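You operate a simulated robot arm through the tools that you are given. There is no shell and no other tool. Be economical: measure what you need, move in short steps, check, and stop when the job is done.

You run a simulated robot arm. Do the job below in one go: nothing can be reset, and whatever is moved stays where it is left.

TASK
Take the blue clip and put it on the black thick packer. Fetch the yellow tape strip and stand it on top of the grey bench gauge. Take the round blue brush and put it in the brown bucket. Put the white rubber plunger on the top of the green bench. Take the black hose end and leave it on top of the red guard. Fetch the silver threaded pipe and stand it on top of the grey primer tin. Put the orange bench gauge on the top of the folding table away on the top of the grey bench. Put the yellow can on the top of the folding table away on the top of the blue bench. Take the small u-bolt on the top of the folding table and put it away on the top of the pipe bench. Push the green drawer shut. Take the chrome rose and leave it on the green notice. Fetch the red sanding pad and set it on the red sign plate. Do these in any order. Set down upright: yellow tape strip, white rubber plunger, silver threaded pipe, yellow can.

The check looks at the end state, three seconds after you hand in, the way a careful person would. Anything else that was tipped, shoved, dropped, spilled or broken makes it a failure.

THE ROBOT
A 7-joint arm with a two-finger parallel gripper on a trunk, on a base that drives. Base frame: it is fixed to the floor where the robot stands at the start and does not move with it; the origin is under the middle of the robot, x ahead of it, y to its left, z up. Readings come in m, degrees, newtons and seconds.
With the tool pointing down near the work surface it reaches from about 0.1 to 0.92 m from the robot's upright axis, wherever it stands. Its first joint turns from -166.0 to 166.0 degrees. Places, roughly: black hose end [0.5, -2.75, 0.75]; blue clip (2x5x2 cm) [0.7, 0.1, 0.8]; brown bucket (20x20x20 cm) [-0.5, -4.9, 0.9]; chrome rose (7x8x2 cm) [0.6, -0.9, 0.8]; green drawer [0.5, -1, 0.7]; green notice [-1.75, 1, 0.5]; grey bench gauge [0.75, -1, 0.75]; orange bench gauge [0.5, -2, 0.75]; primer tin [-1.5, -1, 0.5]; red guard (7x8x8 cm) [0.7, -2.5, 0.8]; red sanding pad (6x9x3 cm) [-0.9, -1, 0.9]; red sign plate [-4.25, -4.25, 0.75]; round blue brush (3x3x21 cm) [0.8, -2.9, 0.9]; silver threaded pipe (6x6x15 cm) [0.8, -2.4, 0.8]; small u-bolt (8x4x8 cm) [0.6, -1.7, 0.8]; thick packer (4x6x3 cm) [0.8, -1.6, 0.8]; top of the blue bench [-0.2, -4.8, 0.8]; top of the green bench [0.7, -0.5, 0.8]; top of the grey bench [-1.5, -4.8, 0.8]; top of the pipe bench [-1.1, -1.6, 0.9]; white rubber plunger (4x4x6 cm) [0.6, -2.9, 0.8]; yellow can (6x6x8 cm) [0.6, -1.9, 0.8]; yellow tape strip (2x1x8 cm) [0.6, -0.3, 0.8]. Payload 3.91 kg.
The tool frame sits at the grasp point between the pads (the TCP): z along the fingers, y along the line on which they close. The tips reach 0.03 m beyond it. Largest opening 0.11 m; finger width 0.02, thickness 0.01; the body of the gripper, 0.048 by 0.112 m, starts 0.055 m behind the TCP.
Orientation is told as [roll, pitch, yaw] about the base's x, y, z axes, in that order, counted from this pose: with the fingers straight down and closing along the base's y, the tool's x points along the base's -x, its y along +y and its z along -z.

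THE INTERFACE
- The arm moves only by the tool nudge_tool. Its arguments are lists of equal length, an entry for each row: "rot": the turn, a rotation vector about the base's x, y, z in degrees, a list of three; "linear": the shift along the base's x, y, z in m, a list of three; "gripper": the finger opening in m, from 0 to 0.11. In form: {"rot": [[ax, ay, az], ...], "linear": [[x, y, z], ...], "gripper": [gripper, ...]}. A call has 1 to 10 rows; each row shifts and turns the commanded pose from where the row before left it. A row lasts 0.2 s, in which the tool goes at most 0.05 m and 8.6 degrees; a call with a longer step from one row to the next is refused whole, and so is a gripper value outside its range. Where a pose cannot be reached the arm comes as near as it can. A force on the tool above 40 N (or 10 N above the force at the start of the call, whichever is more), or a blocked arm, ends the call early, and 0.2 s more pass. The fingers move at their own pace (about 0.072 m/s each) and stop on an object; they squeeze with about 24 N. The grip force told is the motor's: it shows also when the fingers shut on nothing. Time passes only in rows, and 0.2 s behind the last, so rows that do not move let the fingers close. The reply holds the time, the measured pose of the TCP, the force on the tool along the base axes, the opening and the grip force, in the units named above and with some noise, with the torque about the TCP (base axes, N m) and any sound that the robot's microphone picked up.
- Cameras (640 x 400 px; columns grow to the right, rows downward): "scene" is now at [0.2381, -0.0232, 1.3133]; the picture's right is [-0.31, -0.95, 0.00], its down [-0.77, 0.25, -0.59] and it looks along [0.56, -0.18, -0.81] (base axes); focal length 214 px, centre (320, 200). "wrist" rides on the gripper at [0.072, 0.017, -0.103] in the tool frame; the picture's right is [-0.23, 0.97, 0.00], its down [-0.76, -0.18, -0.62] and it looks along [-0.61, -0.14, 0.78] (tool axes); focal length 222 px, centre (320, 200). There is no depth. A picture from a camera that has moved, and an enlarged one, comes with that camera's place and axes in the base frame and with its lens.
- grab_frame(camera): a new picture of that camera. It takes no simulated time.
- lift_body(by): slides the trunk up (or, below 0, down) by that many m; the arm and the scene camera ride with it, the base frame stays. It gives what a move gives, with no picture.
- drive_base(legs): drives the robot by 1 to 6 legs, each [ahead, left, turn to the left] in m, m and degrees, along the robot's own axes; the way and the turn of a leg run together, so that a leg with both is an arc; at most 1.5 m and 180 degrees a leg. The arm and the cameras ride along, it lands a little off, and it stops where it bumps. It gives what a move gives.
- pan_tilt(pan, tilt): turns the head with the scene camera to pan (to the left, within 86 degrees either way) and tilt (down, from -29 to 69), counted from straight ahead of the robot. It gives what a move gives.
- enlarge(camera, box): a new picture of the part [left, top, right, bottom] of that camera's present view, enlarged. It takes no simulated time.
- hand_in(): hands the job in; it is judged then, once.

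Work in short steps. Places have to be worked out from the pictures, the camera data and where the tool is seen: move nearer, look again, correct. Check each grasp and each placing, and mend what went wrong. You have 556 turns and 342 pictures in all, those below and enlarged ones among them. Open the gripper and draw the arm clear of the work before you hand the job in, unless the task says otherwise; then end with one line.

The tools are called after "Emit:" as a command line: name --argument value ..., lists and objects as JSON in quotes. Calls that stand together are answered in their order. nudge_tool: Moves the arm, as the interface text tells. Its arguments: {"type":"object","properties":{"rot":{"type":"array","items":{"type":"array","items":{"type":"number"}}},"linear":{"type":"array","items":{"type":"array","items":{"type":"number"}}},"gripper":{"type":"array","items":{"type":"number"}}},"required":["rot","linear","gripper"]} The other tools are called the same way: lift_body (by) slides the trunk up or down; drive_base (legs) drives the base; pan_tilt (pan, tilt) turns the head that bears the scene camera; grab_frame (camera) takes a picture; enlarge (camera, box) takes an enlarged picture of a part of a camera's view; hand_in () hands the job in.

At the start:

```text
time_s: 0.0
tool_pos: [0.2098, -0.3492, 1.0687]
tcp_rot: [0.1, 0.0, 0.0]
force: [-0.2, 0.4, 0.2]
ft_torque: [0.01, 0.0, 0.0]
opening: 0.1099
finger_force: 0.0
trunk travel left (down, up): [-0.525, 0.157]
robot x, y, heading: [0.0012, -0.0013, -0.3]
head pan, tilt: [-17.9, 54.0]
```

scene: 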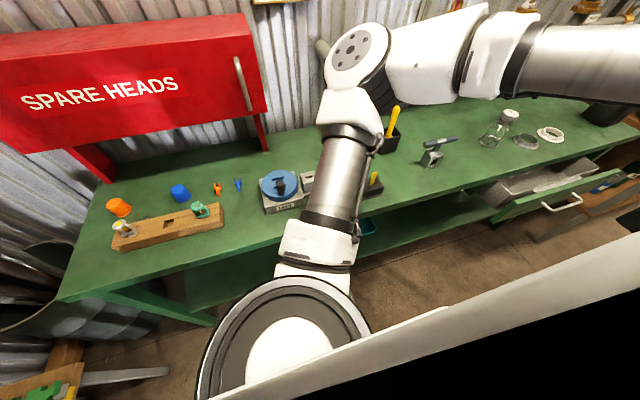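
wrist: 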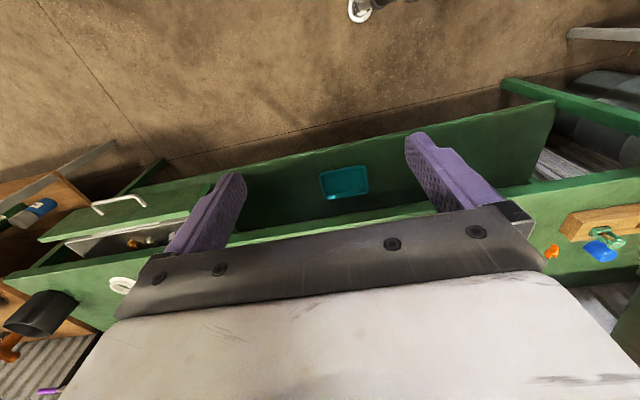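

I start by looking at the scene more widely: the bench ahead first, with the head panned.

Emit:
pan_tilt --pan 20 --tilt 45

Emit:
grab_frame --camera "scene"

Emit:
pan_tilt --pan -50 --tilt 40

Emit:
grab_frame --camera "scene"

Emit:
pan_tilt --pan -86 --tilt 30

Emit:
grab_frame --camera "scene"

Emit:
pan_tilt --pan 86 --tilt 30

Emit:
grab_frame --camera "scene"

```text
time_s: 1.0
tool_pos: [0.2103, -0.3494, 1.0688]
tcp_rot: [0.0, -0.1, 0.1]
force: [0.6, -0.4, 0.1]
ft_torque: [-0.03, 0.0, -0.01]
opening: 0.1103
finger_force: 0.0
trunk travel left (down, up): [-0.525, 0.157]
robot x, y, heading: [0.0002, -0.0034, 0.1]
head pan, tilt: [20.0, 45.0]
```

```text
339 pictures are left
camera scene: at [0.2449, 0.0269, 1.3254], right [0.34, -0.94, 0.0], down [-0.66, -0.24, -0.71], along [0.66, 0.24, -0.71], focal length 214 px, centre (320, 200)
```

scene: 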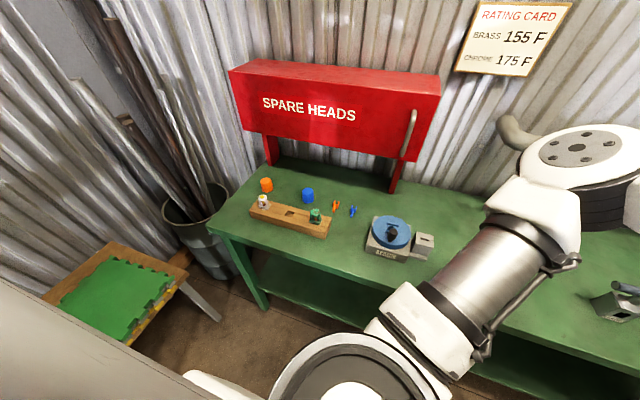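

```text
time_s: 2.5
tool_pos: [0.211, -0.35, 1.0685]
tcp_rot: [0.1, 0.0, 0.0]
force: [-0.2, 0.8, 0.3]
ft_torque: [0.01, 0.02, -0.03]
opening: 0.1098
finger_force: 0.1
trunk travel left (down, up): [-0.525, 0.157]
robot x, y, heading: [-0.0002, 0.0037, 0.0]
head pan, tilt: [-50.0, 40.0]
```

```text
338 pictures are left
camera scene: at [0.2232, -0.0659, 1.3327], right [-0.77, -0.64, 0.0], down [-0.41, 0.49, -0.77], along [0.49, -0.59, -0.64], focal length 214 px, centre (320, 200)
```

scene: 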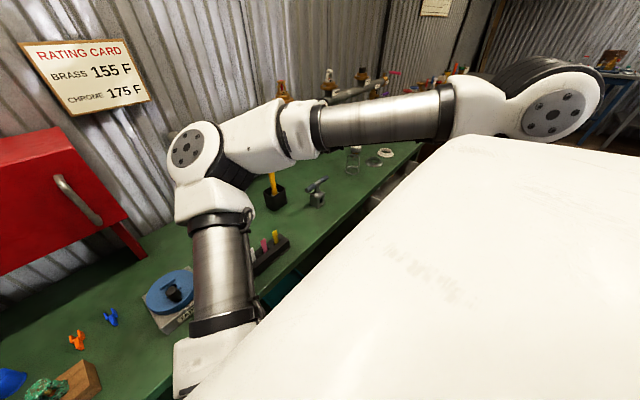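

```text
time_s: 3.5
tool_pos: [0.2103, -0.3489, 1.068]
tcp_rot: [0.0, 0.0, -0.1]
force: [0.2, 0.0, 0.5]
ft_torque: [-0.01, 0.02, 0.02]
opening: 0.1098
finger_force: 0.1
trunk travel left (down, up): [-0.525, 0.157]
robot x, y, heading: [-0.0023, 0.0015, 0.2]
head pan, tilt: [-85.9, 30.0]
```

```text
337 pictures are left
camera scene: at [0.175, -0.091, 1.348], right [-1.0, -0.07, 0.0], down [-0.04, 0.5, -0.87], along [0.06, -0.86, -0.5], focal length 214 px, centre (320, 200)
```

scene: 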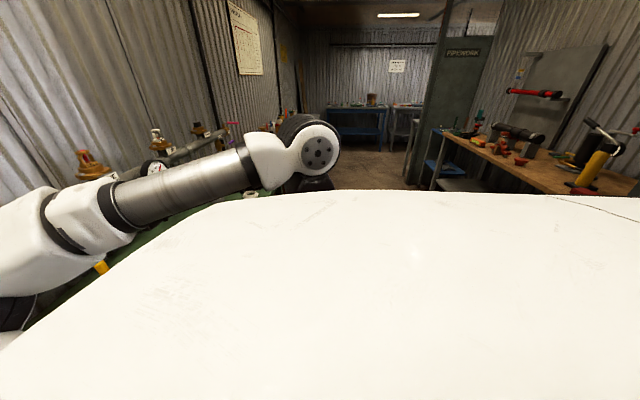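

```text
time_s: 6.1
tool_pos: [0.2097, -0.3492, 1.0677]
tcp_rot: [0.0, 0.1, 0.0]
force: [0.3, -0.5, -0.1]
ft_torque: [0.0, -0.01, -0.02]
opening: 0.1103
finger_force: 0.1
trunk travel left (down, up): [-0.525, 0.157]
robot x, y, heading: [-0.0017, 0.001, -0.1]
head pan, tilt: [85.9, 30.0]
```

```text
336 pictures are left
camera scene: at [0.1749, 0.0894, 1.3481], right [1.0, -0.07, 0.0], down [-0.04, -0.5, -0.87], along [0.06, 0.86, -0.5], focal length 214 px, centre (320, 200)
```

scene: 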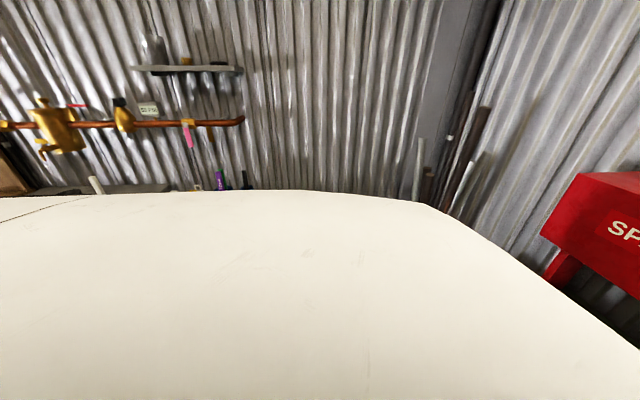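

The blue clip should be near the orange one behind the gauge box. I enlarge this part.

Emit:
pan_tilt --pan 10 --tilt 55

Emit:
enlarge --camera "scene" --box '[160, 60, 480, 260]'

Emit:
pan_tilt --pan -40 --tilt 40

Emit:
enlarge --camera "scene" --box '[160, 60, 480, 260]'

```text
time_s: 7.5
tool_pos: [0.2099, -0.3489, 1.0689]
tcp_rot: [0.0, 0.0, 0.0]
force: [-0.1, 0.1, -0.6]
ft_torque: [0.01, 0.02, 0.0]
opening: 0.1099
finger_force: 0.2
trunk travel left (down, up): [-0.525, 0.157]
robot x, y, heading: [-0.0005, -0.002, 0.0]
head pan, tilt: [10.0, 55.0]
```

```text
2.00 times, centred on (320, 160) of scene
camera zoom: at [0.2395, 0.0118, 1.312], right [0.17, -0.98, 0.0], down [-0.81, -0.14, -0.57], along [0.56, 0.1, -0.82], focal length 429 px, centre (320, 280)
```

zoom: 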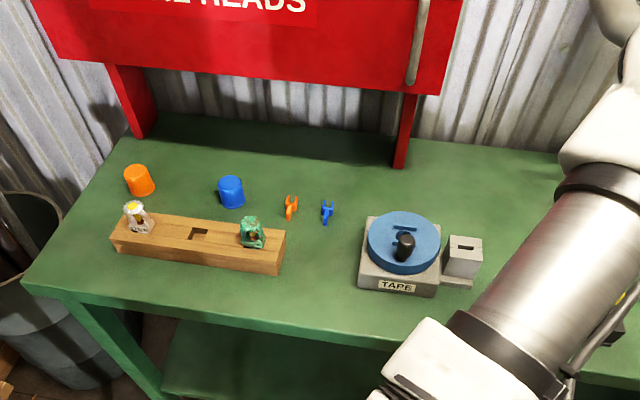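

```text
time_s: 8.7
tool_pos: [0.2096, -0.3495, 1.0676]
tcp_rot: [0.1, 0.0, 0.0]
force: [0.7, 1.0, -0.4]
ft_torque: [-0.01, 0.0, 0.01]
opening: 0.11
finger_force: 0.1
trunk travel left (down, up): [-0.525, 0.157]
robot x, y, heading: [-0.0016, 0.0009, -0.0]
head pan, tilt: [-40.0, 40.0]
```

```text
2.00 times, centred on (320, 160) of scene
camera zoom: at [0.2337, -0.0554, 1.3327], right [-0.64, -0.77, 0.0], down [-0.49, 0.41, -0.77], along [0.59, -0.49, -0.64], focal length 429 px, centre (320, 280)
```

zoom: 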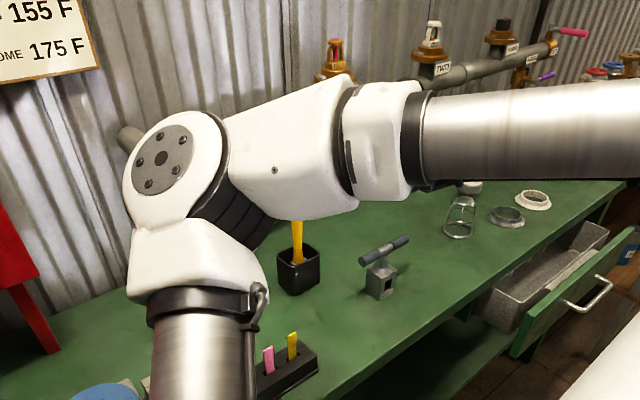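

The blue clip appears near (0.755, 0.09), lying along x. I swing the tool toward it at height and look with the wrist camera.

Emit:
nudge_tool --rot '[[0, 0, 0], [0, 0, 0], [0, 0, 0], [0, 0, 0], [0, 0, 0], [0, 0, 0], [0, 0, 0], [0, 0, 0], [0, 0, 0], [0, 0, 0]]' --linear '[[0.03, 0.037, 0], [0.03, 0.037, 0], [0.03, 0.037, 0], [0.03, 0.037, 0], [0.03, 0.037, 0], [0.03, 0.037, 0], [0.03, 0.037, 0], [0.03, 0.037, 0], [0.03, 0.037, 0], [0.03, 0.037, 0]]' --gripper '[0.06, 0.06, 0.06, 0.06, 0.06, 0.06, 0.06, 0.06, 0.06, 0.06]'

Emit:
nudge_tool --rot '[[0, 0, 0], [0, 0, 0], [0, 0, 0], [0, 0, 0]]' --linear '[[0.035, 0.02, -0.02], [0.035, 0.02, -0.02], [0.035, 0.02, -0.02], [0.035, 0.02, -0.02]]' --gripper '[0.06, 0.06, 0.06, 0.06]'

Emit:
grab_frame --camera "wrist"

Emit:
pan_tilt --pan 10 --tilt 45

Emit:
grab_frame --camera "scene"

```text
time_s: 10.9
tool_pos: [0.5122, 0.0219, 1.0694]
tcp_rot: [0.0, 0.0, 0.0]
force: [0.6, -0.7, -0.9]
ft_torque: [0.0, 0.01, -0.01]
opening: 0.06
finger_force: 0.1
trunk travel left (down, up): [-0.525, 0.157]
robot x, y, heading: [-0.002, 0.0027, 0.1]
head pan, tilt: [-40.0, 40.0]
```

```text
time_s: 11.9
tool_pos: [0.6519, 0.0999, 0.9884]
tcp_rot: [0.0, 0.0, -0.1]
force: [-0.6, -0.3, -0.1]
ft_torque: [-0.03, -0.02, -0.01]
opening: 0.06
finger_force: 0.1
trunk travel left (down, up): [-0.525, 0.157]
robot x, y, heading: [0.0019, -0.0007, 0.1]
head pan, tilt: [-40.0, 40.0]
```

```text
333 pictures are left
camera wrist: at [0.5785, 0.1172, 1.0919], right [0.23, 0.97, 0.0], down [0.76, -0.18, 0.62], along [0.61, -0.14, -0.78], focal length 222 px, centre (320, 200)
```

wrist: 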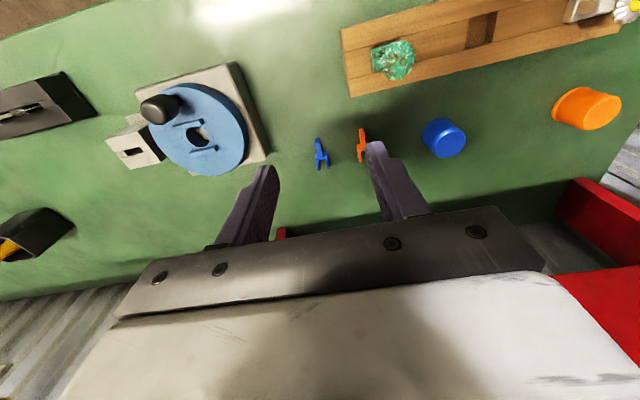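

```text
time_s: 13.1
tool_pos: [0.651, 0.1004, 0.9894]
tcp_rot: [0.0, 0.0, 0.0]
force: [-0.5, -1.2, 0.2]
ft_torque: [-0.04, 0.0, -0.02]
opening: 0.0602
finger_force: 0.2
trunk travel left (down, up): [-0.525, 0.157]
robot x, y, heading: [-0.0028, 0.002, 0.1]
head pan, tilt: [10.0, 45.0]
```

```text
332 pictures are left
camera scene: at [0.2486, 0.0133, 1.3254], right [0.17, -0.98, 0.0], down [-0.7, -0.12, -0.71], along [0.7, 0.12, -0.71], focal length 214 px, centre (320, 200)
```

scene: 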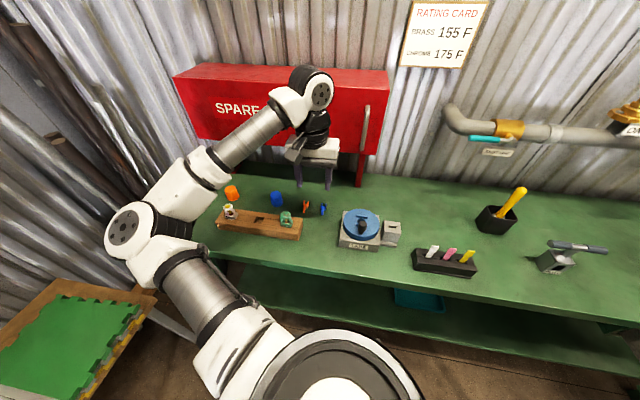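

Triangulating, the clip is at about (0.724, 0.084, 0.80), aligned along x. I move over it with a narrower opening and check.

Emit:
nudge_tool --rot '[[0, 0, 0], [0, 0, 0], [0, 0, 0], [0, 0, 0], [0, 0, 0]]' --linear '[[0.037, -0.008, 0], [0.036, -0.008, 0], [0, 0, -0.04], [0, 0, -0.04], [0, 0, -0.03]]' --gripper '[0.05, 0.05, 0.05, 0.05, 0.05]'

Emit:
grab_frame --camera "wrist"

Emit:
enlarge --camera "scene" --box '[240, 120, 400, 220]'

```text
time_s: 14.3
tool_pos: [0.724, 0.0856, 0.8781]
tcp_rot: [0.1, 0.0, 0.0]
force: [-0.2, -0.4, -0.6]
ft_torque: [0.01, 0.03, -0.01]
opening: 0.0498
finger_force: 0.1
trunk travel left (down, up): [-0.525, 0.157]
robot x, y, heading: [-0.0005, 0.0008, -0.1]
head pan, tilt: [10.0, 45.0]
```

```text
331 pictures are left
camera wrist: at [0.6513, 0.1012, 0.982], right [0.23, 0.97, 0.0], down [0.76, -0.18, 0.62], along [0.61, -0.14, -0.78], focal length 222 px, centre (320, 200)
```

wrist: 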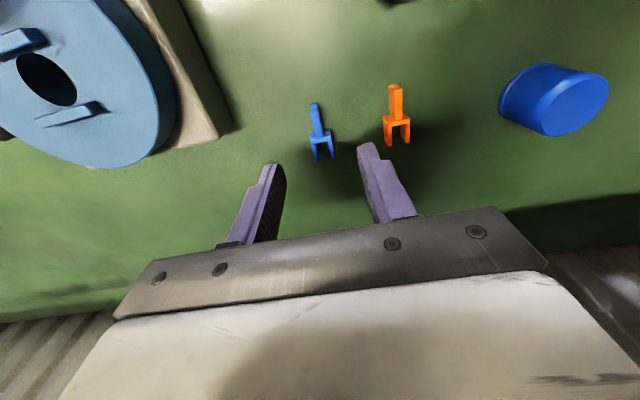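

```text
4.00 times, centred on (320, 170) of scene
camera zoom: at [0.2487, 0.0134, 1.3254], right [0.17, -0.98, 0.0], down [-0.7, -0.12, -0.71], along [0.7, 0.12, -0.71], focal length 858 px, centre (320, 320)
```

zoom: 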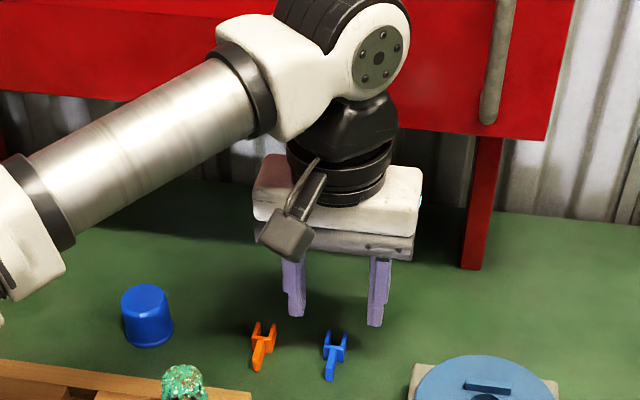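

The clip is centred between the fingers near (0.722, 0.085). I lower slowly.

Emit:
nudge_tool --rot '[[0, 0, 0], [0, 0, 0], [0, 0, 0]]' --linear '[[0.0, 0, -0.02], [0, 0, -0.015], [0, 0, -0.01]]' --gripper '[0.045, 0.04, 0.04]'

Emit:
grab_frame --camera "wrist"

Emit:
enlarge --camera "scene" --box '[280, 160, 360, 210]'

```text
time_s: 15.1
tool_pos: [0.7243, 0.0864, 0.832]
tcp_rot: [0.0, 0.1, 0.0]
force: [-0.1, 0.5, 0.2]
ft_torque: [0.01, 0.02, -0.02]
opening: 0.0399
finger_force: 0.0
trunk travel left (down, up): [-0.525, 0.157]
robot x, y, heading: [0.0038, 0.0005, 0.1]
head pan, tilt: [10.0, 45.0]
```

```text
329 pictures are left
camera wrist: at [0.6509, 0.1013, 0.936], right [0.23, 0.97, 0.0], down [0.76, -0.18, 0.62], along [0.61, -0.14, -0.78], focal length 222 px, centre (320, 200)
```

wrist: 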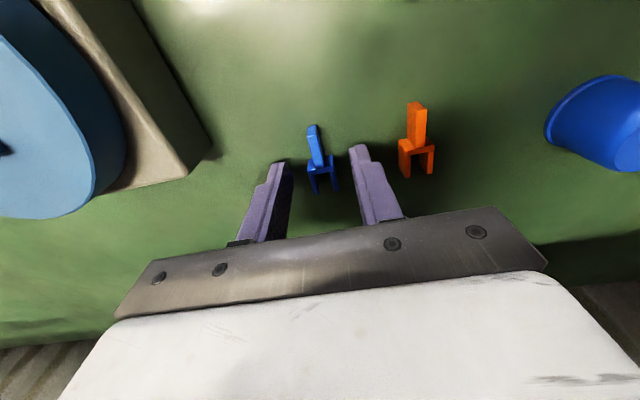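

```text
8.00 times, centred on (320, 185) of scene
camera zoom: at [0.2486, 0.0133, 1.3254], right [0.17, -0.98, 0.0], down [-0.7, -0.12, -0.71], along [0.7, 0.12, -0.71], focal length 1716 px, centre (320, 320)
```

zoom: 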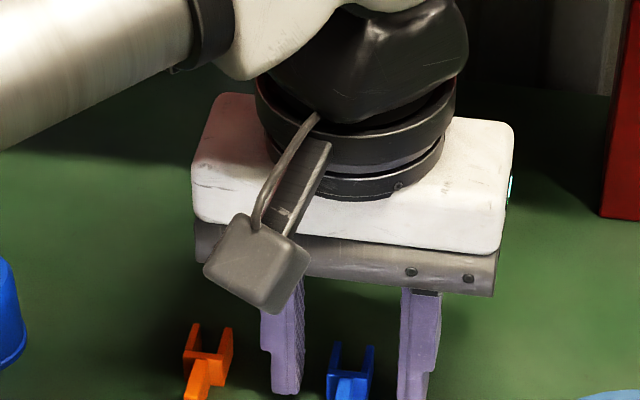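

The clip sits between the tips; I lower the last bit in small steps, watching for contact.

Emit:
nudge_tool --rot '[[0, 0, 0], [0, 0, 0], [0, 0, 0]]' --linear '[[0.0, -0.002, -0.005], [0, 0, -0.005], [0, 0, 0]]' --gripper '[0.04, 0.04, 0.04]'

Emit:
grab_frame --camera "wrist"

```text
time_s: 15.9
tool_pos: [0.7223, 0.0828, 0.8308]
tcp_rot: [-0.1, -0.5, 0.0]
force: [-9.1, 1.1, 20.2]
ft_torque: [-0.23, 0.48, -0.12]
opening: 0.0398
finger_force: 0.0
trunk travel left (down, up): [-0.525, 0.157]
robot x, y, heading: [0.0018, -0.0015, 0.0]
head pan, tilt: [10.0, 45.0]
stopped in row 3: the force on the tool passed its limit at 43 N (the readings are from after the stop); the commanded pose is now the measured one
```

```text
327 pictures are left
camera wrist: at [0.6494, 0.0997, 0.9325], right [0.23, 0.97, 0.0], down [0.75, -0.18, 0.63], along [0.62, -0.14, -0.78], focal length 222 px, centre (320, 200)
```

wrist: 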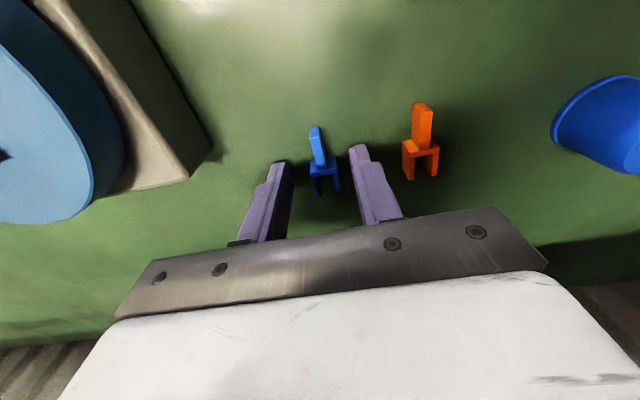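

The tips touched the bench: its top is at z≈0.80. I raise 2 mm and close.

Emit:
nudge_tool --rot '[[0, 0, 0], [0, 0, 0], [0, 0, 0], [0, 0, 0], [0, 0, 0]]' --linear '[[0.0, 0, 0.003], [0, 0, 0], [0, 0, 0], [0, 0, 0], [0, 0, 0]]' --gripper '[0.03, 0.02, 0.01, 0.0, 0.0]'

Emit:
grab_frame --camera "wrist"

```text
time_s: 17.1
tool_pos: [0.7247, 0.083, 0.8312]
tcp_rot: [-0.1, -0.4, 0.0]
force: [1.4, -2.1, 4.6]
ft_torque: [-0.07, 0.01, 0.02]
opening: 0.0155
finger_force: 23.9
trunk travel left (down, up): [-0.525, 0.157]
robot x, y, heading: [-0.0019, 0.002, -0.0]
head pan, tilt: [10.0, 45.0]
```

```text
326 pictures are left
camera wrist: at [0.6512, 0.0998, 0.9327], right [0.23, 0.97, 0.0], down [0.76, -0.18, 0.63], along [0.61, -0.14, -0.78], focal length 222 px, centre (320, 200)
```

wrist: 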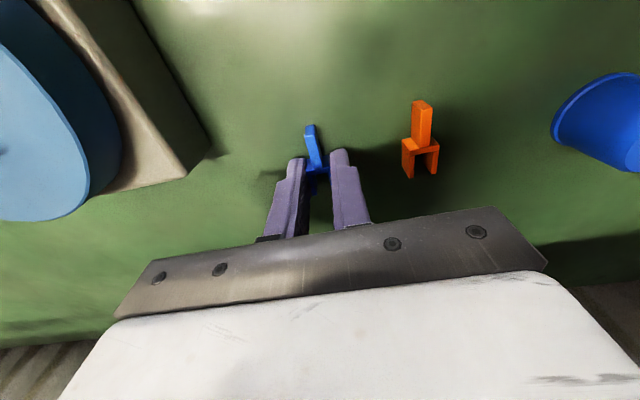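

Grasp holds (15 mm). I lift and pull back for travel.

Emit:
nudge_tool --rot '[[0, 0, 0], [0, 0, 0], [0, 0, 0], [0, 0, 0], [0, 0, 0], [0, 0, 0], [0, 0, 0], [0, 0, 0], [0, 0, 0], [0, 0, 0]]' --linear '[[0.0, 0, 0.03], [0, 0, 0.04], [0, 0, 0.04], [-0.03, 0, 0.04], [-0.045, -0.015, 0.015], [-0.045, -0.02, 0.01], [-0.045, -0.02, 0.01], [-0.045, -0.02, 0.01], [-0.045, -0.02, 0.01], [-0.045, -0.02, 0]]' --gripper '[0, 0, 0, 0, 0, 0, 0, 0, 0, 0]'

Emit:
grab_frame --camera "wrist"

Emit:
pan_tilt --pan -60 --tilt 30

Emit:
grab_frame --camera "scene"

```text
refused: row 6 steps farther than a row can; nothing moved
```

```text
325 pictures are left
camera wrist: at [0.6512, 0.0998, 0.9327], right [0.23, 0.97, 0.0], down [0.76, -0.18, 0.63], along [0.61, -0.14, -0.78], focal length 222 px, centre (320, 200)
```

wrist: 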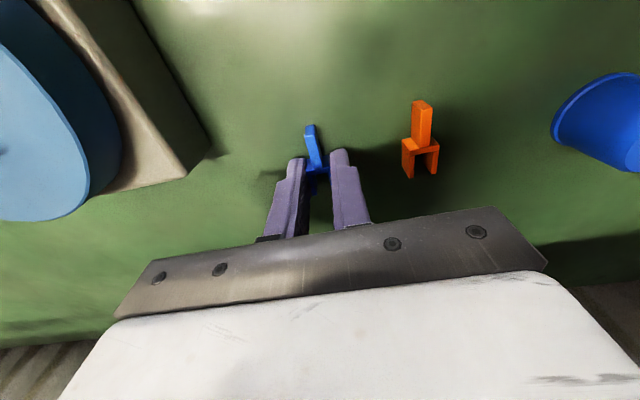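

```text
time_s: 18.5
tool_pos: [0.7251, 0.0831, 0.8301]
tcp_rot: [-0.1, -0.4, 0.0]
force: [-0.6, -1.6, 2.4]
ft_torque: [-0.05, 0.04, 0.01]
opening: 0.0149
finger_force: 24.0
trunk travel left (down, up): [-0.525, 0.157]
robot x, y, heading: [0.0007, 0.0006, 0.0]
head pan, tilt: [-60.0, 30.0]
```

```text
324 pictures are left
camera scene: at [0.2135, -0.079, 1.3481], right [-0.87, -0.5, 0.0], down [-0.25, 0.43, -0.87], along [0.43, -0.75, -0.5], focal length 214 px, centre (320, 200)
```

scene: 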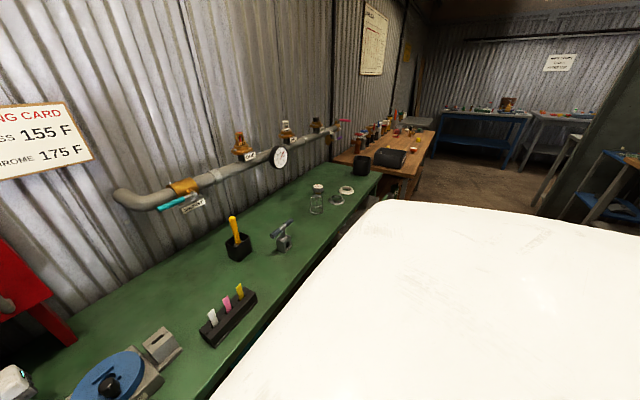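

The move was refused for step size; I repeat it with slightly smaller steps.

Emit:
nudge_tool --rot '[[0, 0, 0], [0, 0, 0], [0, 0, 0], [0, 0, 0], [0, 0, 0], [0, 0, 0], [0, 0, 0], [0, 0, 0], [0, 0, 0], [0, 0, 0]]' --linear '[[0.0, 0, 0.03], [0, 0, 0.04], [0, 0, 0.04], [-0.025, 0, 0.04], [-0.045, -0.015, 0.015], [-0.045, -0.015, 0.01], [-0.045, -0.015, 0.01], [-0.045, -0.015, 0.01], [-0.045, -0.015, 0.01], [-0.045, -0.015, 0]]' --gripper '[0, 0, 0, 0, 0, 0, 0, 0, 0, 0]'

Emit:
grab_frame --camera "wrist"

```text
time_s: 20.7
tool_pos: [0.4296, -0.0062, 1.0342]
tcp_rot: [0.1, -0.6, 0.2]
force: [0.0, -0.4, 0.4]
ft_torque: [0.04, 0.0, 0.01]
opening: 0.0151
finger_force: 23.6
trunk travel left (down, up): [-0.525, 0.157]
robot x, y, heading: [-0.0037, -0.0017, 0.1]
head pan, tilt: [-60.0, 30.0]
```

```text
323 pictures are left
camera wrist: at [0.3555, 0.0095, 1.137], right [0.23, 0.97, 0.0], down [0.76, -0.18, 0.63], along [0.61, -0.14, -0.78], focal length 222 px, centre (320, 200)
```

wrist: 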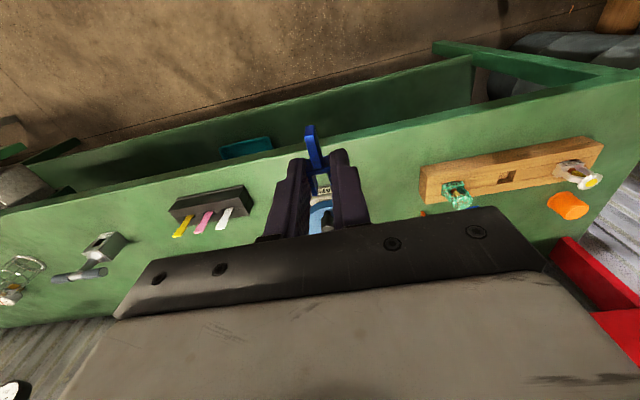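

Clip held. Now I drive back a little and strafe right toward the wooden (folding) table, then look.

Emit:
drive_base --legs '[[-0.15, 0, 0], [0, -1.0, 0]]'

Emit:
pan_tilt --pan -30 --tilt 35

Emit:
grab_frame --camera "scene"

```text
time_s: 29.8
tool_pos: [0.2762, -1.0141, 1.0341]
tcp_rot: [0.0, -0.4, -0.1]
force: [-0.1, 0.4, 0.9]
ft_torque: [-0.01, 0.01, -0.01]
opening: 0.0153
finger_force: 23.9
trunk travel left (down, up): [-0.525, 0.157]
robot x, y, heading: [-0.1531, -1.0058, -0.3]
head pan, tilt: [-60.0, 30.0]
```

```text
time_s: 30.7
tool_pos: [0.2772, -1.0136, 1.0345]
tcp_rot: [0.0, -0.6, -0.2]
force: [-0.4, 0.1, 0.2]
ft_torque: [0.01, 0.0, 0.01]
opening: 0.0152
finger_force: 24.3
trunk travel left (down, up): [-0.525, 0.157]
robot x, y, heading: [-0.1532, -1.0119, -0.2]
head pan, tilt: [-30.0, 35.0]
```

```text
322 pictures are left
camera scene: at [0.0915, -1.0522, 1.3403], right [-0.5, -0.86, 0.0], down [-0.5, 0.29, -0.82], along [0.71, -0.41, -0.57], focal length 214 px, centre (320, 200)
```

scene: 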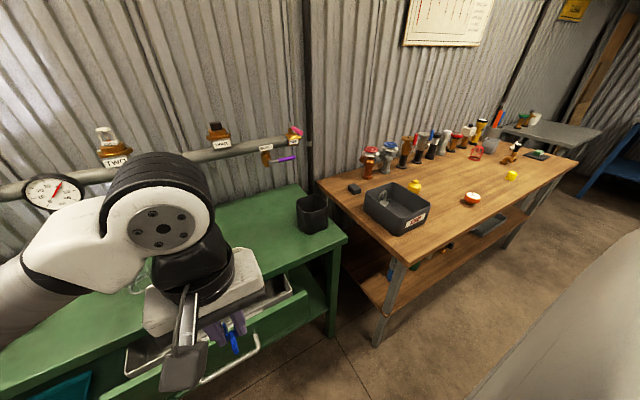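

The black packer is at about (0.77, -1.63). I strafe further to face it.

Emit:
drive_base --legs '[[0, -0.65, 0]]'

Emit:
pan_tilt --pan -30 --tilt 40

Emit:
grab_frame --camera "scene"

Emit:
grab_frame --camera "wrist"

```text
time_s: 36.2
tool_pos: [0.2737, -1.6608, 1.0341]
tcp_rot: [0.0, -0.4, -0.1]
force: [-0.5, -0.3, 0.3]
ft_torque: [-0.03, -0.01, 0.01]
opening: 0.0151
finger_force: 23.9
trunk travel left (down, up): [-0.525, 0.157]
robot x, y, heading: [-0.1552, -1.6514, -0.2]
head pan, tilt: [-30.0, 35.0]
```

```text
time_s: 36.9
tool_pos: [0.2738, -1.6591, 1.0344]
tcp_rot: [0.0, -0.5, -0.1]
force: [0.1, 0.6, 0.4]
ft_torque: [-0.02, -0.01, 0.01]
opening: 0.0149
finger_force: 23.7
trunk travel left (down, up): [-0.525, 0.157]
robot x, y, heading: [-0.1548, -1.6497, -0.4]
head pan, tilt: [-30.0, 40.0]
```

```text
321 pictures are left
camera scene: at [0.0859, -1.6946, 1.3327], right [-0.5, -0.86, 0.0], down [-0.56, 0.32, -0.77], along [0.66, -0.39, -0.64], focal length 214 px, centre (320, 200)
```

scene: 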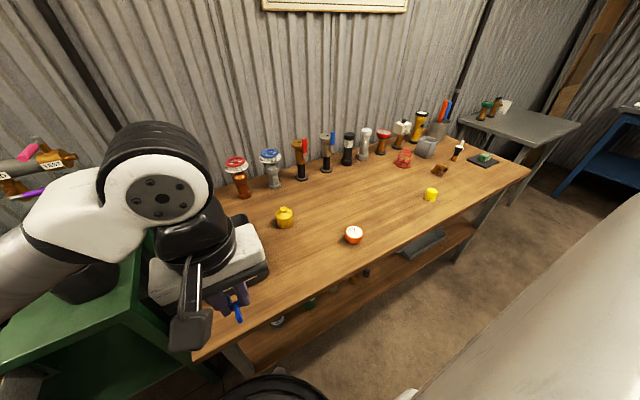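

```text
320 pictures are left
camera wrist: at [0.2002, -1.6424, 1.1371], right [0.23, 0.97, 0.0], down [0.76, -0.18, 0.63], along [0.61, -0.14, -0.78], focal length 222 px, centre (320, 200)
```

wrist: 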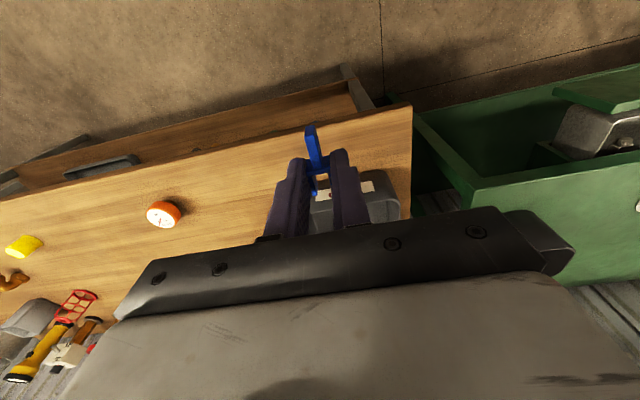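

The yellow can, orange gauge and tray are in view. I drive 0.1 m nearer and swing the head left to see the packer with the arm moved right out of the way.

Emit:
drive_base --legs '[[0.1, 0, 0]]'

Emit:
nudge_tool --rot '[[0, 0, 0], [0, 0, 0], [0, 0, 0], [0, 0, 0], [0, 0, 0], [0, 0, 0], [0, 0, 0]]' --linear '[[0.04, 0, 0.02], [0.04, 0, 0.02], [0.04, 0, 0.02], [0.04, 0, 0.0], [0.04, 0, 0], [0.04, 0, 0], [0.04, 0, 0]]' --gripper '[0, 0, 0, 0, 0, 0, 0]'

Emit:
grab_frame --camera "wrist"

Emit:
pan_tilt --pan 5 --tilt 45

Emit:
grab_frame --camera "scene"

```text
time_s: 38.0
tool_pos: [0.373, -1.6595, 1.0338]
tcp_rot: [0.0, -0.3, -0.1]
force: [0.6, -0.2, -0.1]
ft_torque: [0.02, 0.02, 0.0]
opening: 0.015
finger_force: 23.8
trunk travel left (down, up): [-0.525, 0.157]
robot x, y, heading: [-0.0541, -1.6521, -0.4]
head pan, tilt: [-30.0, 40.0]
```

```text
time_s: 39.6
tool_pos: [0.6555, -1.6577, 1.0931]
tcp_rot: [0.0, -0.4, -0.1]
force: [-0.6, -0.3, 0.3]
ft_torque: [-0.01, 0.0, -0.01]
opening: 0.0148
finger_force: 24.2
trunk travel left (down, up): [-0.525, 0.157]
robot x, y, heading: [-0.0592, -1.6517, -0.1]
head pan, tilt: [-30.0, 40.0]
```

```text
319 pictures are left
camera wrist: at [0.5819, -1.6421, 1.1957], right [0.23, 0.97, 0.0], down [0.76, -0.18, 0.63], along [0.61, -0.14, -0.78], focal length 222 px, centre (320, 200)
```

wrist: 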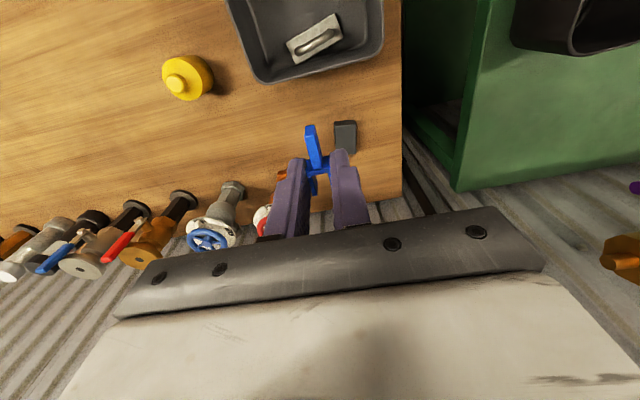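

```text
time_s: 40.6
tool_pos: [0.6528, -1.6587, 1.0935]
tcp_rot: [0.0, -0.5, -0.2]
force: [-0.1, -0.2, 0.4]
ft_torque: [0.01, 0.0, 0.0]
opening: 0.0154
finger_force: 24.0
trunk travel left (down, up): [-0.525, 0.157]
robot x, y, heading: [-0.0566, -1.6529, -0.1]
head pan, tilt: [5.0, 45.0]
```

```text
318 pictures are left
camera scene: at [0.1929, -1.6456, 1.3254], right [0.08, -1.0, 0.0], down [-0.7, -0.06, -0.71], along [0.7, 0.06, -0.71], focal length 214 px, centre (320, 200)
```

scene: 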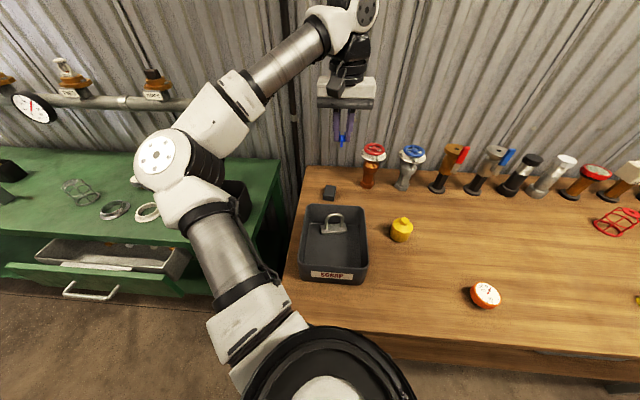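

The packer is at about (0.752, -1.633), long side along x, same as the clip. I move above it and lower partway, then look again.

Emit:
nudge_tool --rot '[[0, 0, 0], [0, 0, 0], [0, 0, 0], [0, 0, 0], [0, 0, 0], [0, 0, 0]]' --linear '[[0.04, 0.013, 0], [0.04, 0.012, 0], [0.02, 0, -0.04], [0, 0, -0.045], [0, 0, -0.045], [0, 0, -0.03]]' --gripper '[0, 0, 0, 0, 0, 0]'

Emit:
grab_frame --camera "wrist"

Emit:
enlarge --camera "scene" --box '[280, 120, 400, 195]'

```text
time_s: 42.0
tool_pos: [0.754, -1.6321, 0.9338]
tcp_rot: [0.0, -0.5, -0.3]
force: [0.8, 0.4, -0.7]
ft_torque: [0.04, 0.0, 0.0]
opening: 0.0154
finger_force: 23.7
trunk travel left (down, up): [-0.525, 0.157]
robot x, y, heading: [-0.0535, -1.6482, -0.4]
head pan, tilt: [5.0, 45.0]
```

```text
317 pictures are left
camera wrist: at [0.6801, -1.6169, 1.0362], right [0.23, 0.97, 0.0], down [0.76, -0.18, 0.63], along [0.61, -0.14, -0.78], focal length 222 px, centre (320, 200)
```

wrist: 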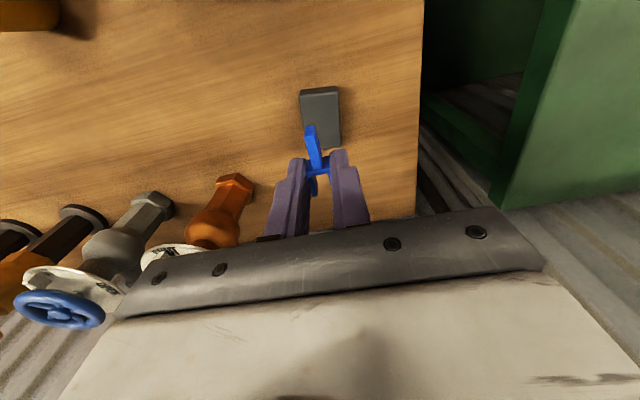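

```text
5.33 times, centred on (340, 158) of scene
camera zoom: at [0.193, -1.6455, 1.3254], right [0.08, -1.0, 0.0], down [-0.7, -0.06, -0.71], along [0.7, 0.06, -0.71], focal length 1144 px, centre (213, 427)
```

zoom: 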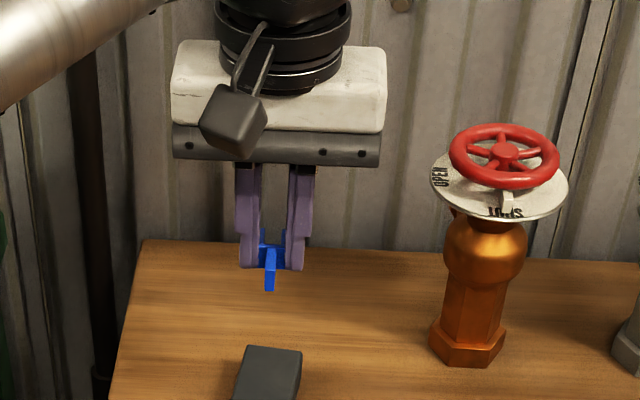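

Estimates put the packer top at z≈0.81. I descend to about 4 mm above, then feel.

Emit:
nudge_tool --rot '[[0, 0, 0], [0, 0, 0], [0, 0, 0], [0, 0, 0]]' --linear '[[0.002, 0, -0.03], [0, 0, -0.025], [0, 0, -0.015], [0, 0, -0.005]]' --gripper '[0, 0, 0, 0]'

Emit:
grab_frame --camera "wrist"

Emit:
enlarge --camera "scene" --box '[280, 140, 400, 215]'

```text
time_s: 43.0
tool_pos: [0.7555, -1.6343, 0.8585]
tcp_rot: [0.0, -0.6, -0.2]
force: [0.0, -0.1, -0.2]
ft_torque: [0.01, -0.01, -0.01]
opening: 0.0148
finger_force: 23.9
trunk travel left (down, up): [-0.525, 0.157]
robot x, y, heading: [-0.0576, -1.6511, -0.3]
head pan, tilt: [5.0, 45.0]
```

```text
315 pictures are left
camera wrist: at [0.6818, -1.6177, 0.9614], right [0.23, 0.97, 0.0], down [0.76, -0.18, 0.63], along [0.61, -0.14, -0.78], focal length 222 px, centre (320, 200)
```

wrist: 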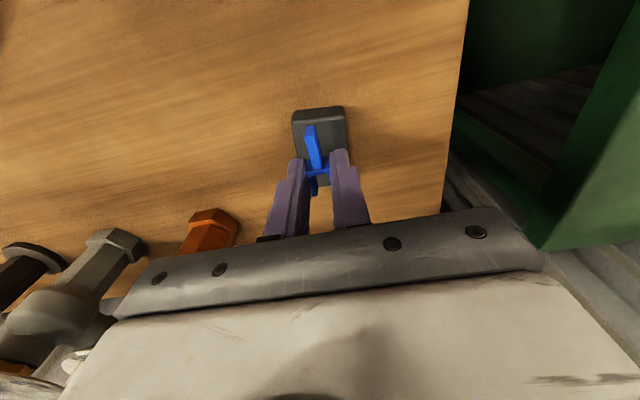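

```text
5.33 times, centred on (340, 178) of scene
camera zoom: at [0.1929, -1.6455, 1.3254], right [0.08, -1.0, 0.0], down [-0.7, -0.06, -0.71], along [0.7, 0.06, -0.71], focal length 1144 px, centre (213, 320)
```

zoom: 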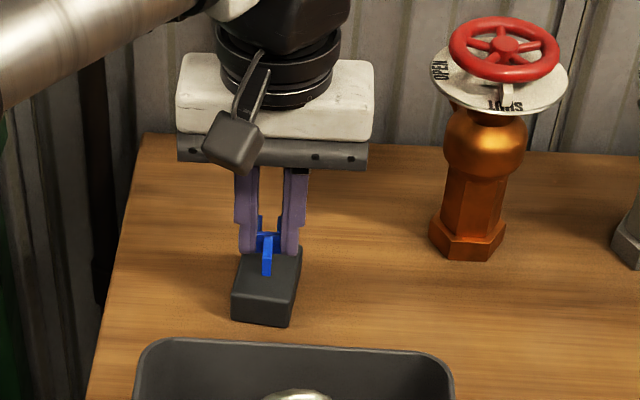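

Well aligned. I lower by small steps until contact.

Emit:
nudge_tool --rot '[[0, 0, 0], [0, 0, 0], [0, 0, 0], [0, 0, 0], [0, 0, 0]]' --linear '[[-0.003, 0, -0.004], [0, 0, -0.004], [0, 0, -0.003], [0, 0, -0.003], [0, 0, 0]]' --gripper '[0, 0, 0, 0, 0]'

Emit:
enlarge --camera "scene" --box '[300, 165, 380, 215]'

```text
time_s: 44.2
tool_pos: [0.7526, -1.6346, 0.8455]
tcp_rot: [-0.1, -0.3, -0.2]
force: [0.4, -0.5, 0.2]
ft_torque: [0.02, -0.04, -0.02]
opening: 0.0152
finger_force: 23.7
trunk travel left (down, up): [-0.525, 0.157]
robot x, y, heading: [-0.0596, -1.6507, -0.4]
head pan, tilt: [5.0, 45.0]
```

```text
8.00 times, centred on (340, 190) of scene
camera zoom: at [0.1928, -1.6455, 1.3254], right [0.08, -1.0, 0.0], down [-0.7, -0.06, -0.71], along [0.7, 0.06, -0.71], focal length 1716 px, centre (160, 280)
```

zoom: 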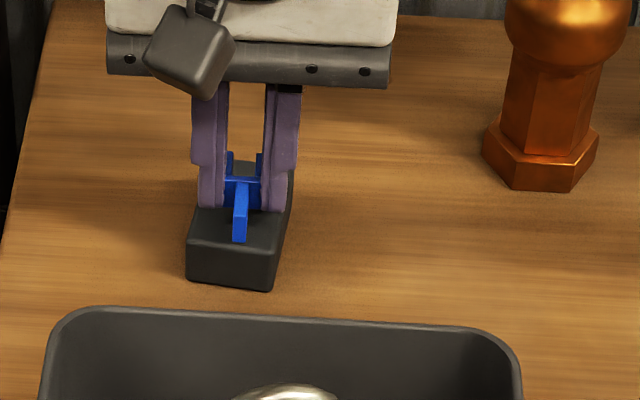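

Very nearly down; a few more millimetres by small steps.

Emit:
nudge_tool --rot '[[0, 0, 0], [0, 0, 0], [0, 0, 0], [0, 0, 0]]' --linear '[[0, 0, -0.003], [0, 0, -0.003], [0, 0, -0.003], [0, 0, 0]]' --gripper '[0, 0, 0, 0]'

```text
time_s: 45.2
tool_pos: [0.7516, -1.6339, 0.8356]
tcp_rot: [0.0, -0.5, -0.1]
force: [0.7, -0.5, -0.5]
ft_torque: [-0.04, 0.0, -0.03]
opening: 0.015
finger_force: 24.0
trunk travel left (down, up): [-0.525, 0.157]
robot x, y, heading: [-0.0587, -1.6492, -0.4]
head pan, tilt: [5.0, 45.0]
```

Emit:
nudge_tool --rot '[[0, 0, 0], [0, 0, 0], [0, 0, 0], [0, 0, 0]]' --linear '[[0, 0, -0.002], [0, 0, -0.002], [0, 0, -0.002], [0, 0, 0]]' --gripper '[0, 0, 0, 0]'

Emit:
enlarge --camera "scene" --box '[300, 165, 380, 215]'

```text
time_s: 46.2
tool_pos: [0.751, -1.6339, 0.8354]
tcp_rot: [0.1, -0.9, -0.2]
force: [3.3, 1.1, 34.7]
ft_torque: [0.01, 0.02, 0.0]
opening: 0.0152
finger_force: 24.0
trunk travel left (down, up): [-0.525, 0.157]
robot x, y, heading: [-0.0552, -1.6482, -0.4]
head pan, tilt: [5.0, 45.0]
```

```text
8.00 times, centred on (340, 190) of scene
camera zoom: at [0.1899, -1.6455, 1.3265], right [0.08, -1.0, 0.0], down [-0.7, -0.06, -0.71], along [0.71, 0.06, -0.71], focal length 1716 px, centre (160, 280)
```

zoom: 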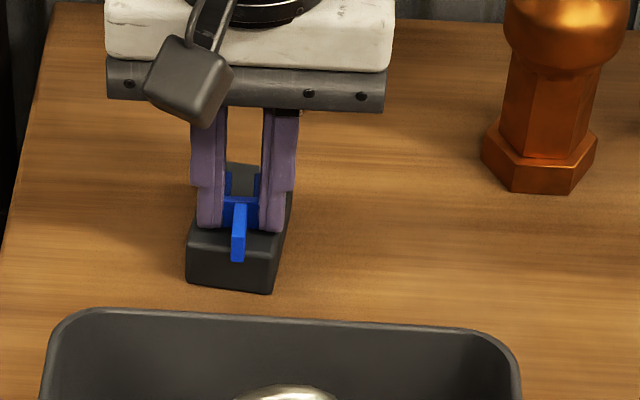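

Contact made. I relieve the pressure, open a little and rise straight up.

Emit:
nudge_tool --rot '[[0, 0, 0], [0, 0, 0], [0, 0, 0], [0, 0, 0], [0, 0, 0], [0, 0, 0], [0, 0, 0], [0, 0, 0]]' --linear '[[0, 0, 0.004], [0, 0, 0], [0, 0, 0], [0, 0, 0.01], [0, 0, 0.03], [0, 0, 0.045], [0, 0, 0.045], [0, 0, 0.045]]' --gripper '[0, 0.025, 0.032, 0.032, 0.032, 0.032, 0.032, 0.032]'

Emit:
enlarge --camera "scene" --box '[280, 140, 400, 215]'

Emit:
grab_frame --camera "wrist"

```text
time_s: 48.0
tool_pos: [0.7525, -1.6359, 1.0093]
tcp_rot: [0.0, -0.6, -0.2]
force: [0.3, -0.1, -0.5]
ft_torque: [-0.01, -0.02, 0.0]
opening: 0.0319
finger_force: 0.1
trunk travel left (down, up): [-0.525, 0.157]
robot x, y, heading: [-0.0559, -1.6516, -0.4]
head pan, tilt: [5.0, 45.0]
```

```text
5.33 times, centred on (340, 178) of scene
camera zoom: at [0.1925, -1.6456, 1.3255], right [0.08, -1.0, 0.0], down [-0.7, -0.06, -0.71], along [0.7, 0.06, -0.71], focal length 1144 px, centre (213, 320)
```

zoom: 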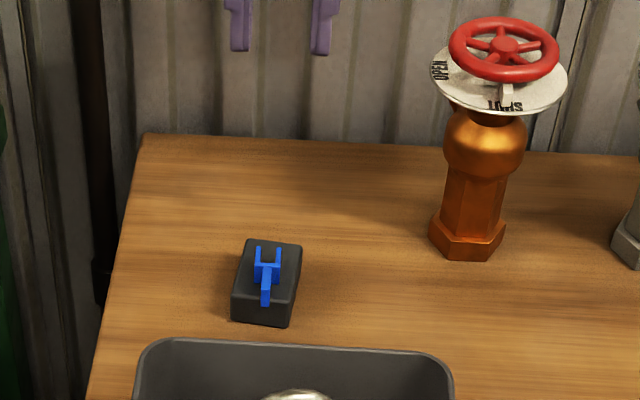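

```text
310 pictures are left
camera wrist: at [0.678, -1.6192, 1.1128], right [0.23, 0.97, 0.0], down [0.76, -0.18, 0.63], along [0.61, -0.14, -0.78], focal length 222 px, centre (320, 200)
```

wrist: 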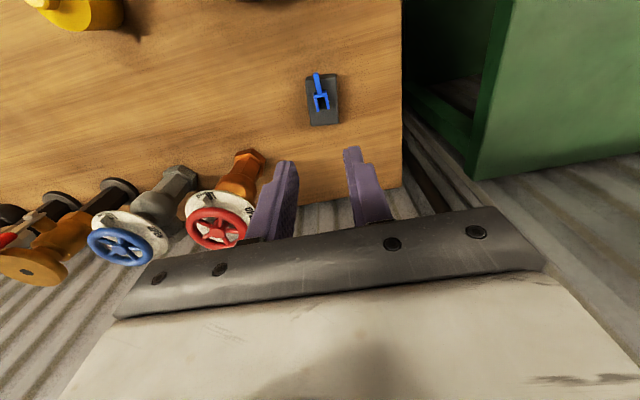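

The clip rests on the packer. Next I look into the tray for the u-bolt, retracting over it.

Emit:
nudge_tool --rot '[[0, 0, 0], [0, 0, 0], [0, 0, 0], [0, 0, 0], [0, 0, 0]]' --linear '[[-0.03, 0, 0.03], [-0.04, 0, 0.02], [-0.045, 0, 0], [-0.045, 0, 0], [-0.045, 0, 0]]' --gripper '[0.06, 0.08, 0.08, 0.08, 0.08]'

Emit:
enlarge --camera "scene" --box '[270, 180, 430, 280]'

Emit:
grab_frame --camera "wrist"

```text
time_s: 49.2
tool_pos: [0.5451, -1.6358, 1.0595]
tcp_rot: [0.2, -0.5, -0.1]
force: [-0.1, 0.5, -0.9]
ft_torque: [0.0, 0.01, 0.03]
opening: 0.0796
finger_force: 0.1
trunk travel left (down, up): [-0.525, 0.157]
robot x, y, heading: [-0.0604, -1.6501, -0.2]
head pan, tilt: [5.0, 45.0]
```

```text
4.00 times, centred on (350, 230) of scene
camera zoom: at [0.1926, -1.6454, 1.3255], right [0.08, -1.0, 0.0], down [-0.7, -0.06, -0.71], along [0.7, 0.06, -0.71], focal length 858 px, centre (200, 80)
```

zoom: 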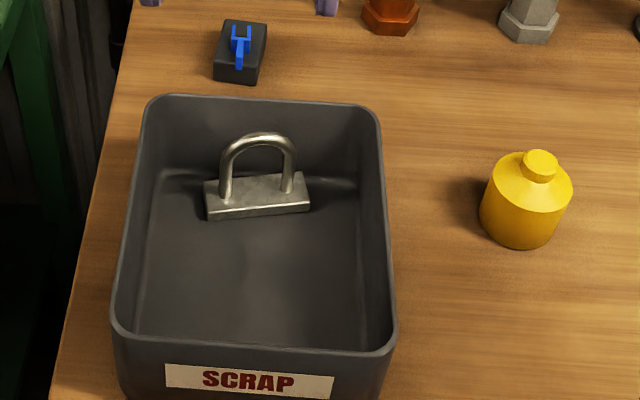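

```text
308 pictures are left
camera wrist: at [0.4713, -1.6194, 1.1623], right [0.23, 0.97, 0.0], down [0.76, -0.18, 0.63], along [0.61, -0.14, -0.78], focal length 222 px, centre (320, 200)
```

wrist: 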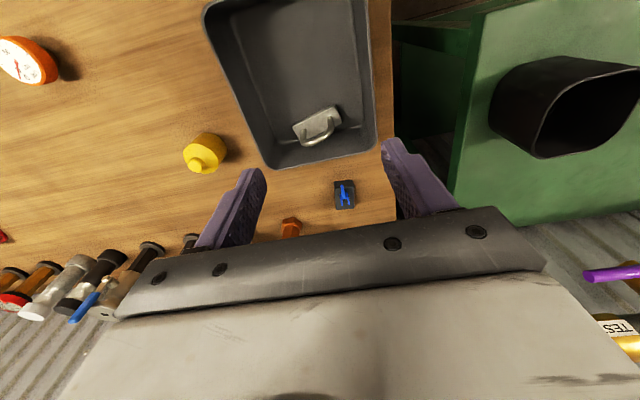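

The u-bolt stands in the tray at about (0.598, -1.654), its loop turned ≈13.6°. I go above it with that yaw.

Emit:
nudge_tool --rot '[[0, 0, 6.8], [0, 0, 6.8], [0, 0, 0], [0, 0, 0], [0, 0, 0]]' --linear '[[0.027, -0.009, 0], [0.026, -0.009, 0], [0, 0, -0.045], [0, 0, -0.045], [0, 0, -0.03]]' --gripper '[0.08, 0.08, 0.08, 0.08, 0.08]'

Emit:
grab_frame --camera "wrist"

Emit:
enlarge --camera "scene" --box '[270, 170, 430, 270]'

```text
time_s: 50.4
tool_pos: [0.5992, -1.6525, 0.9403]
tcp_rot: [0.1, -0.4, 13.4]
force: [0.0, 0.1, 0.3]
ft_torque: [0.02, 0.01, 0.02]
opening: 0.0802
finger_force: 0.1
trunk travel left (down, up): [-0.525, 0.157]
robot x, y, heading: [-0.0558, -1.653, -0.6]
head pan, tilt: [5.0, 45.0]
```

```text
307 pictures are left
camera wrist: at [0.5239, -1.6537, 1.0419], right [-0.01, 1.0, 0.0], down [0.78, 0.0, 0.63], along [0.63, 0.01, -0.78], focal length 222 px, centre (320, 200)
```

wrist: 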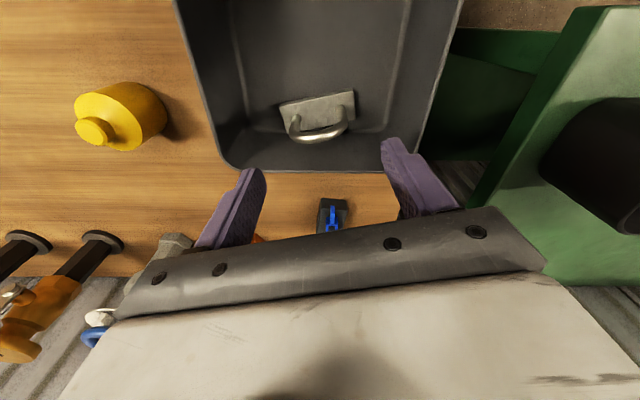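

```text
4.00 times, centred on (350, 220) of scene
camera zoom: at [0.1929, -1.6455, 1.3255], right [0.08, -1.0, 0.0], down [-0.7, -0.06, -0.71], along [0.7, 0.06, -0.71], focal length 858 px, centre (200, 120)
```

zoom: 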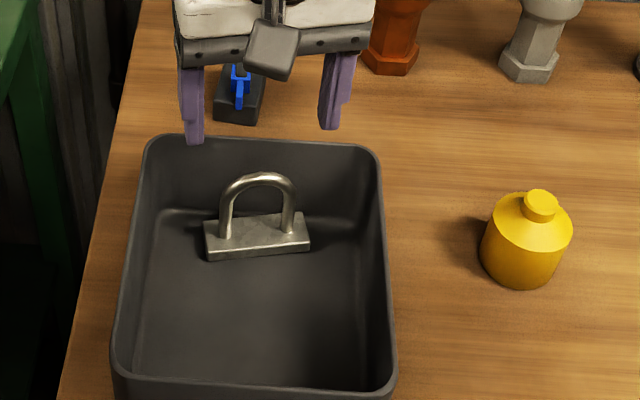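

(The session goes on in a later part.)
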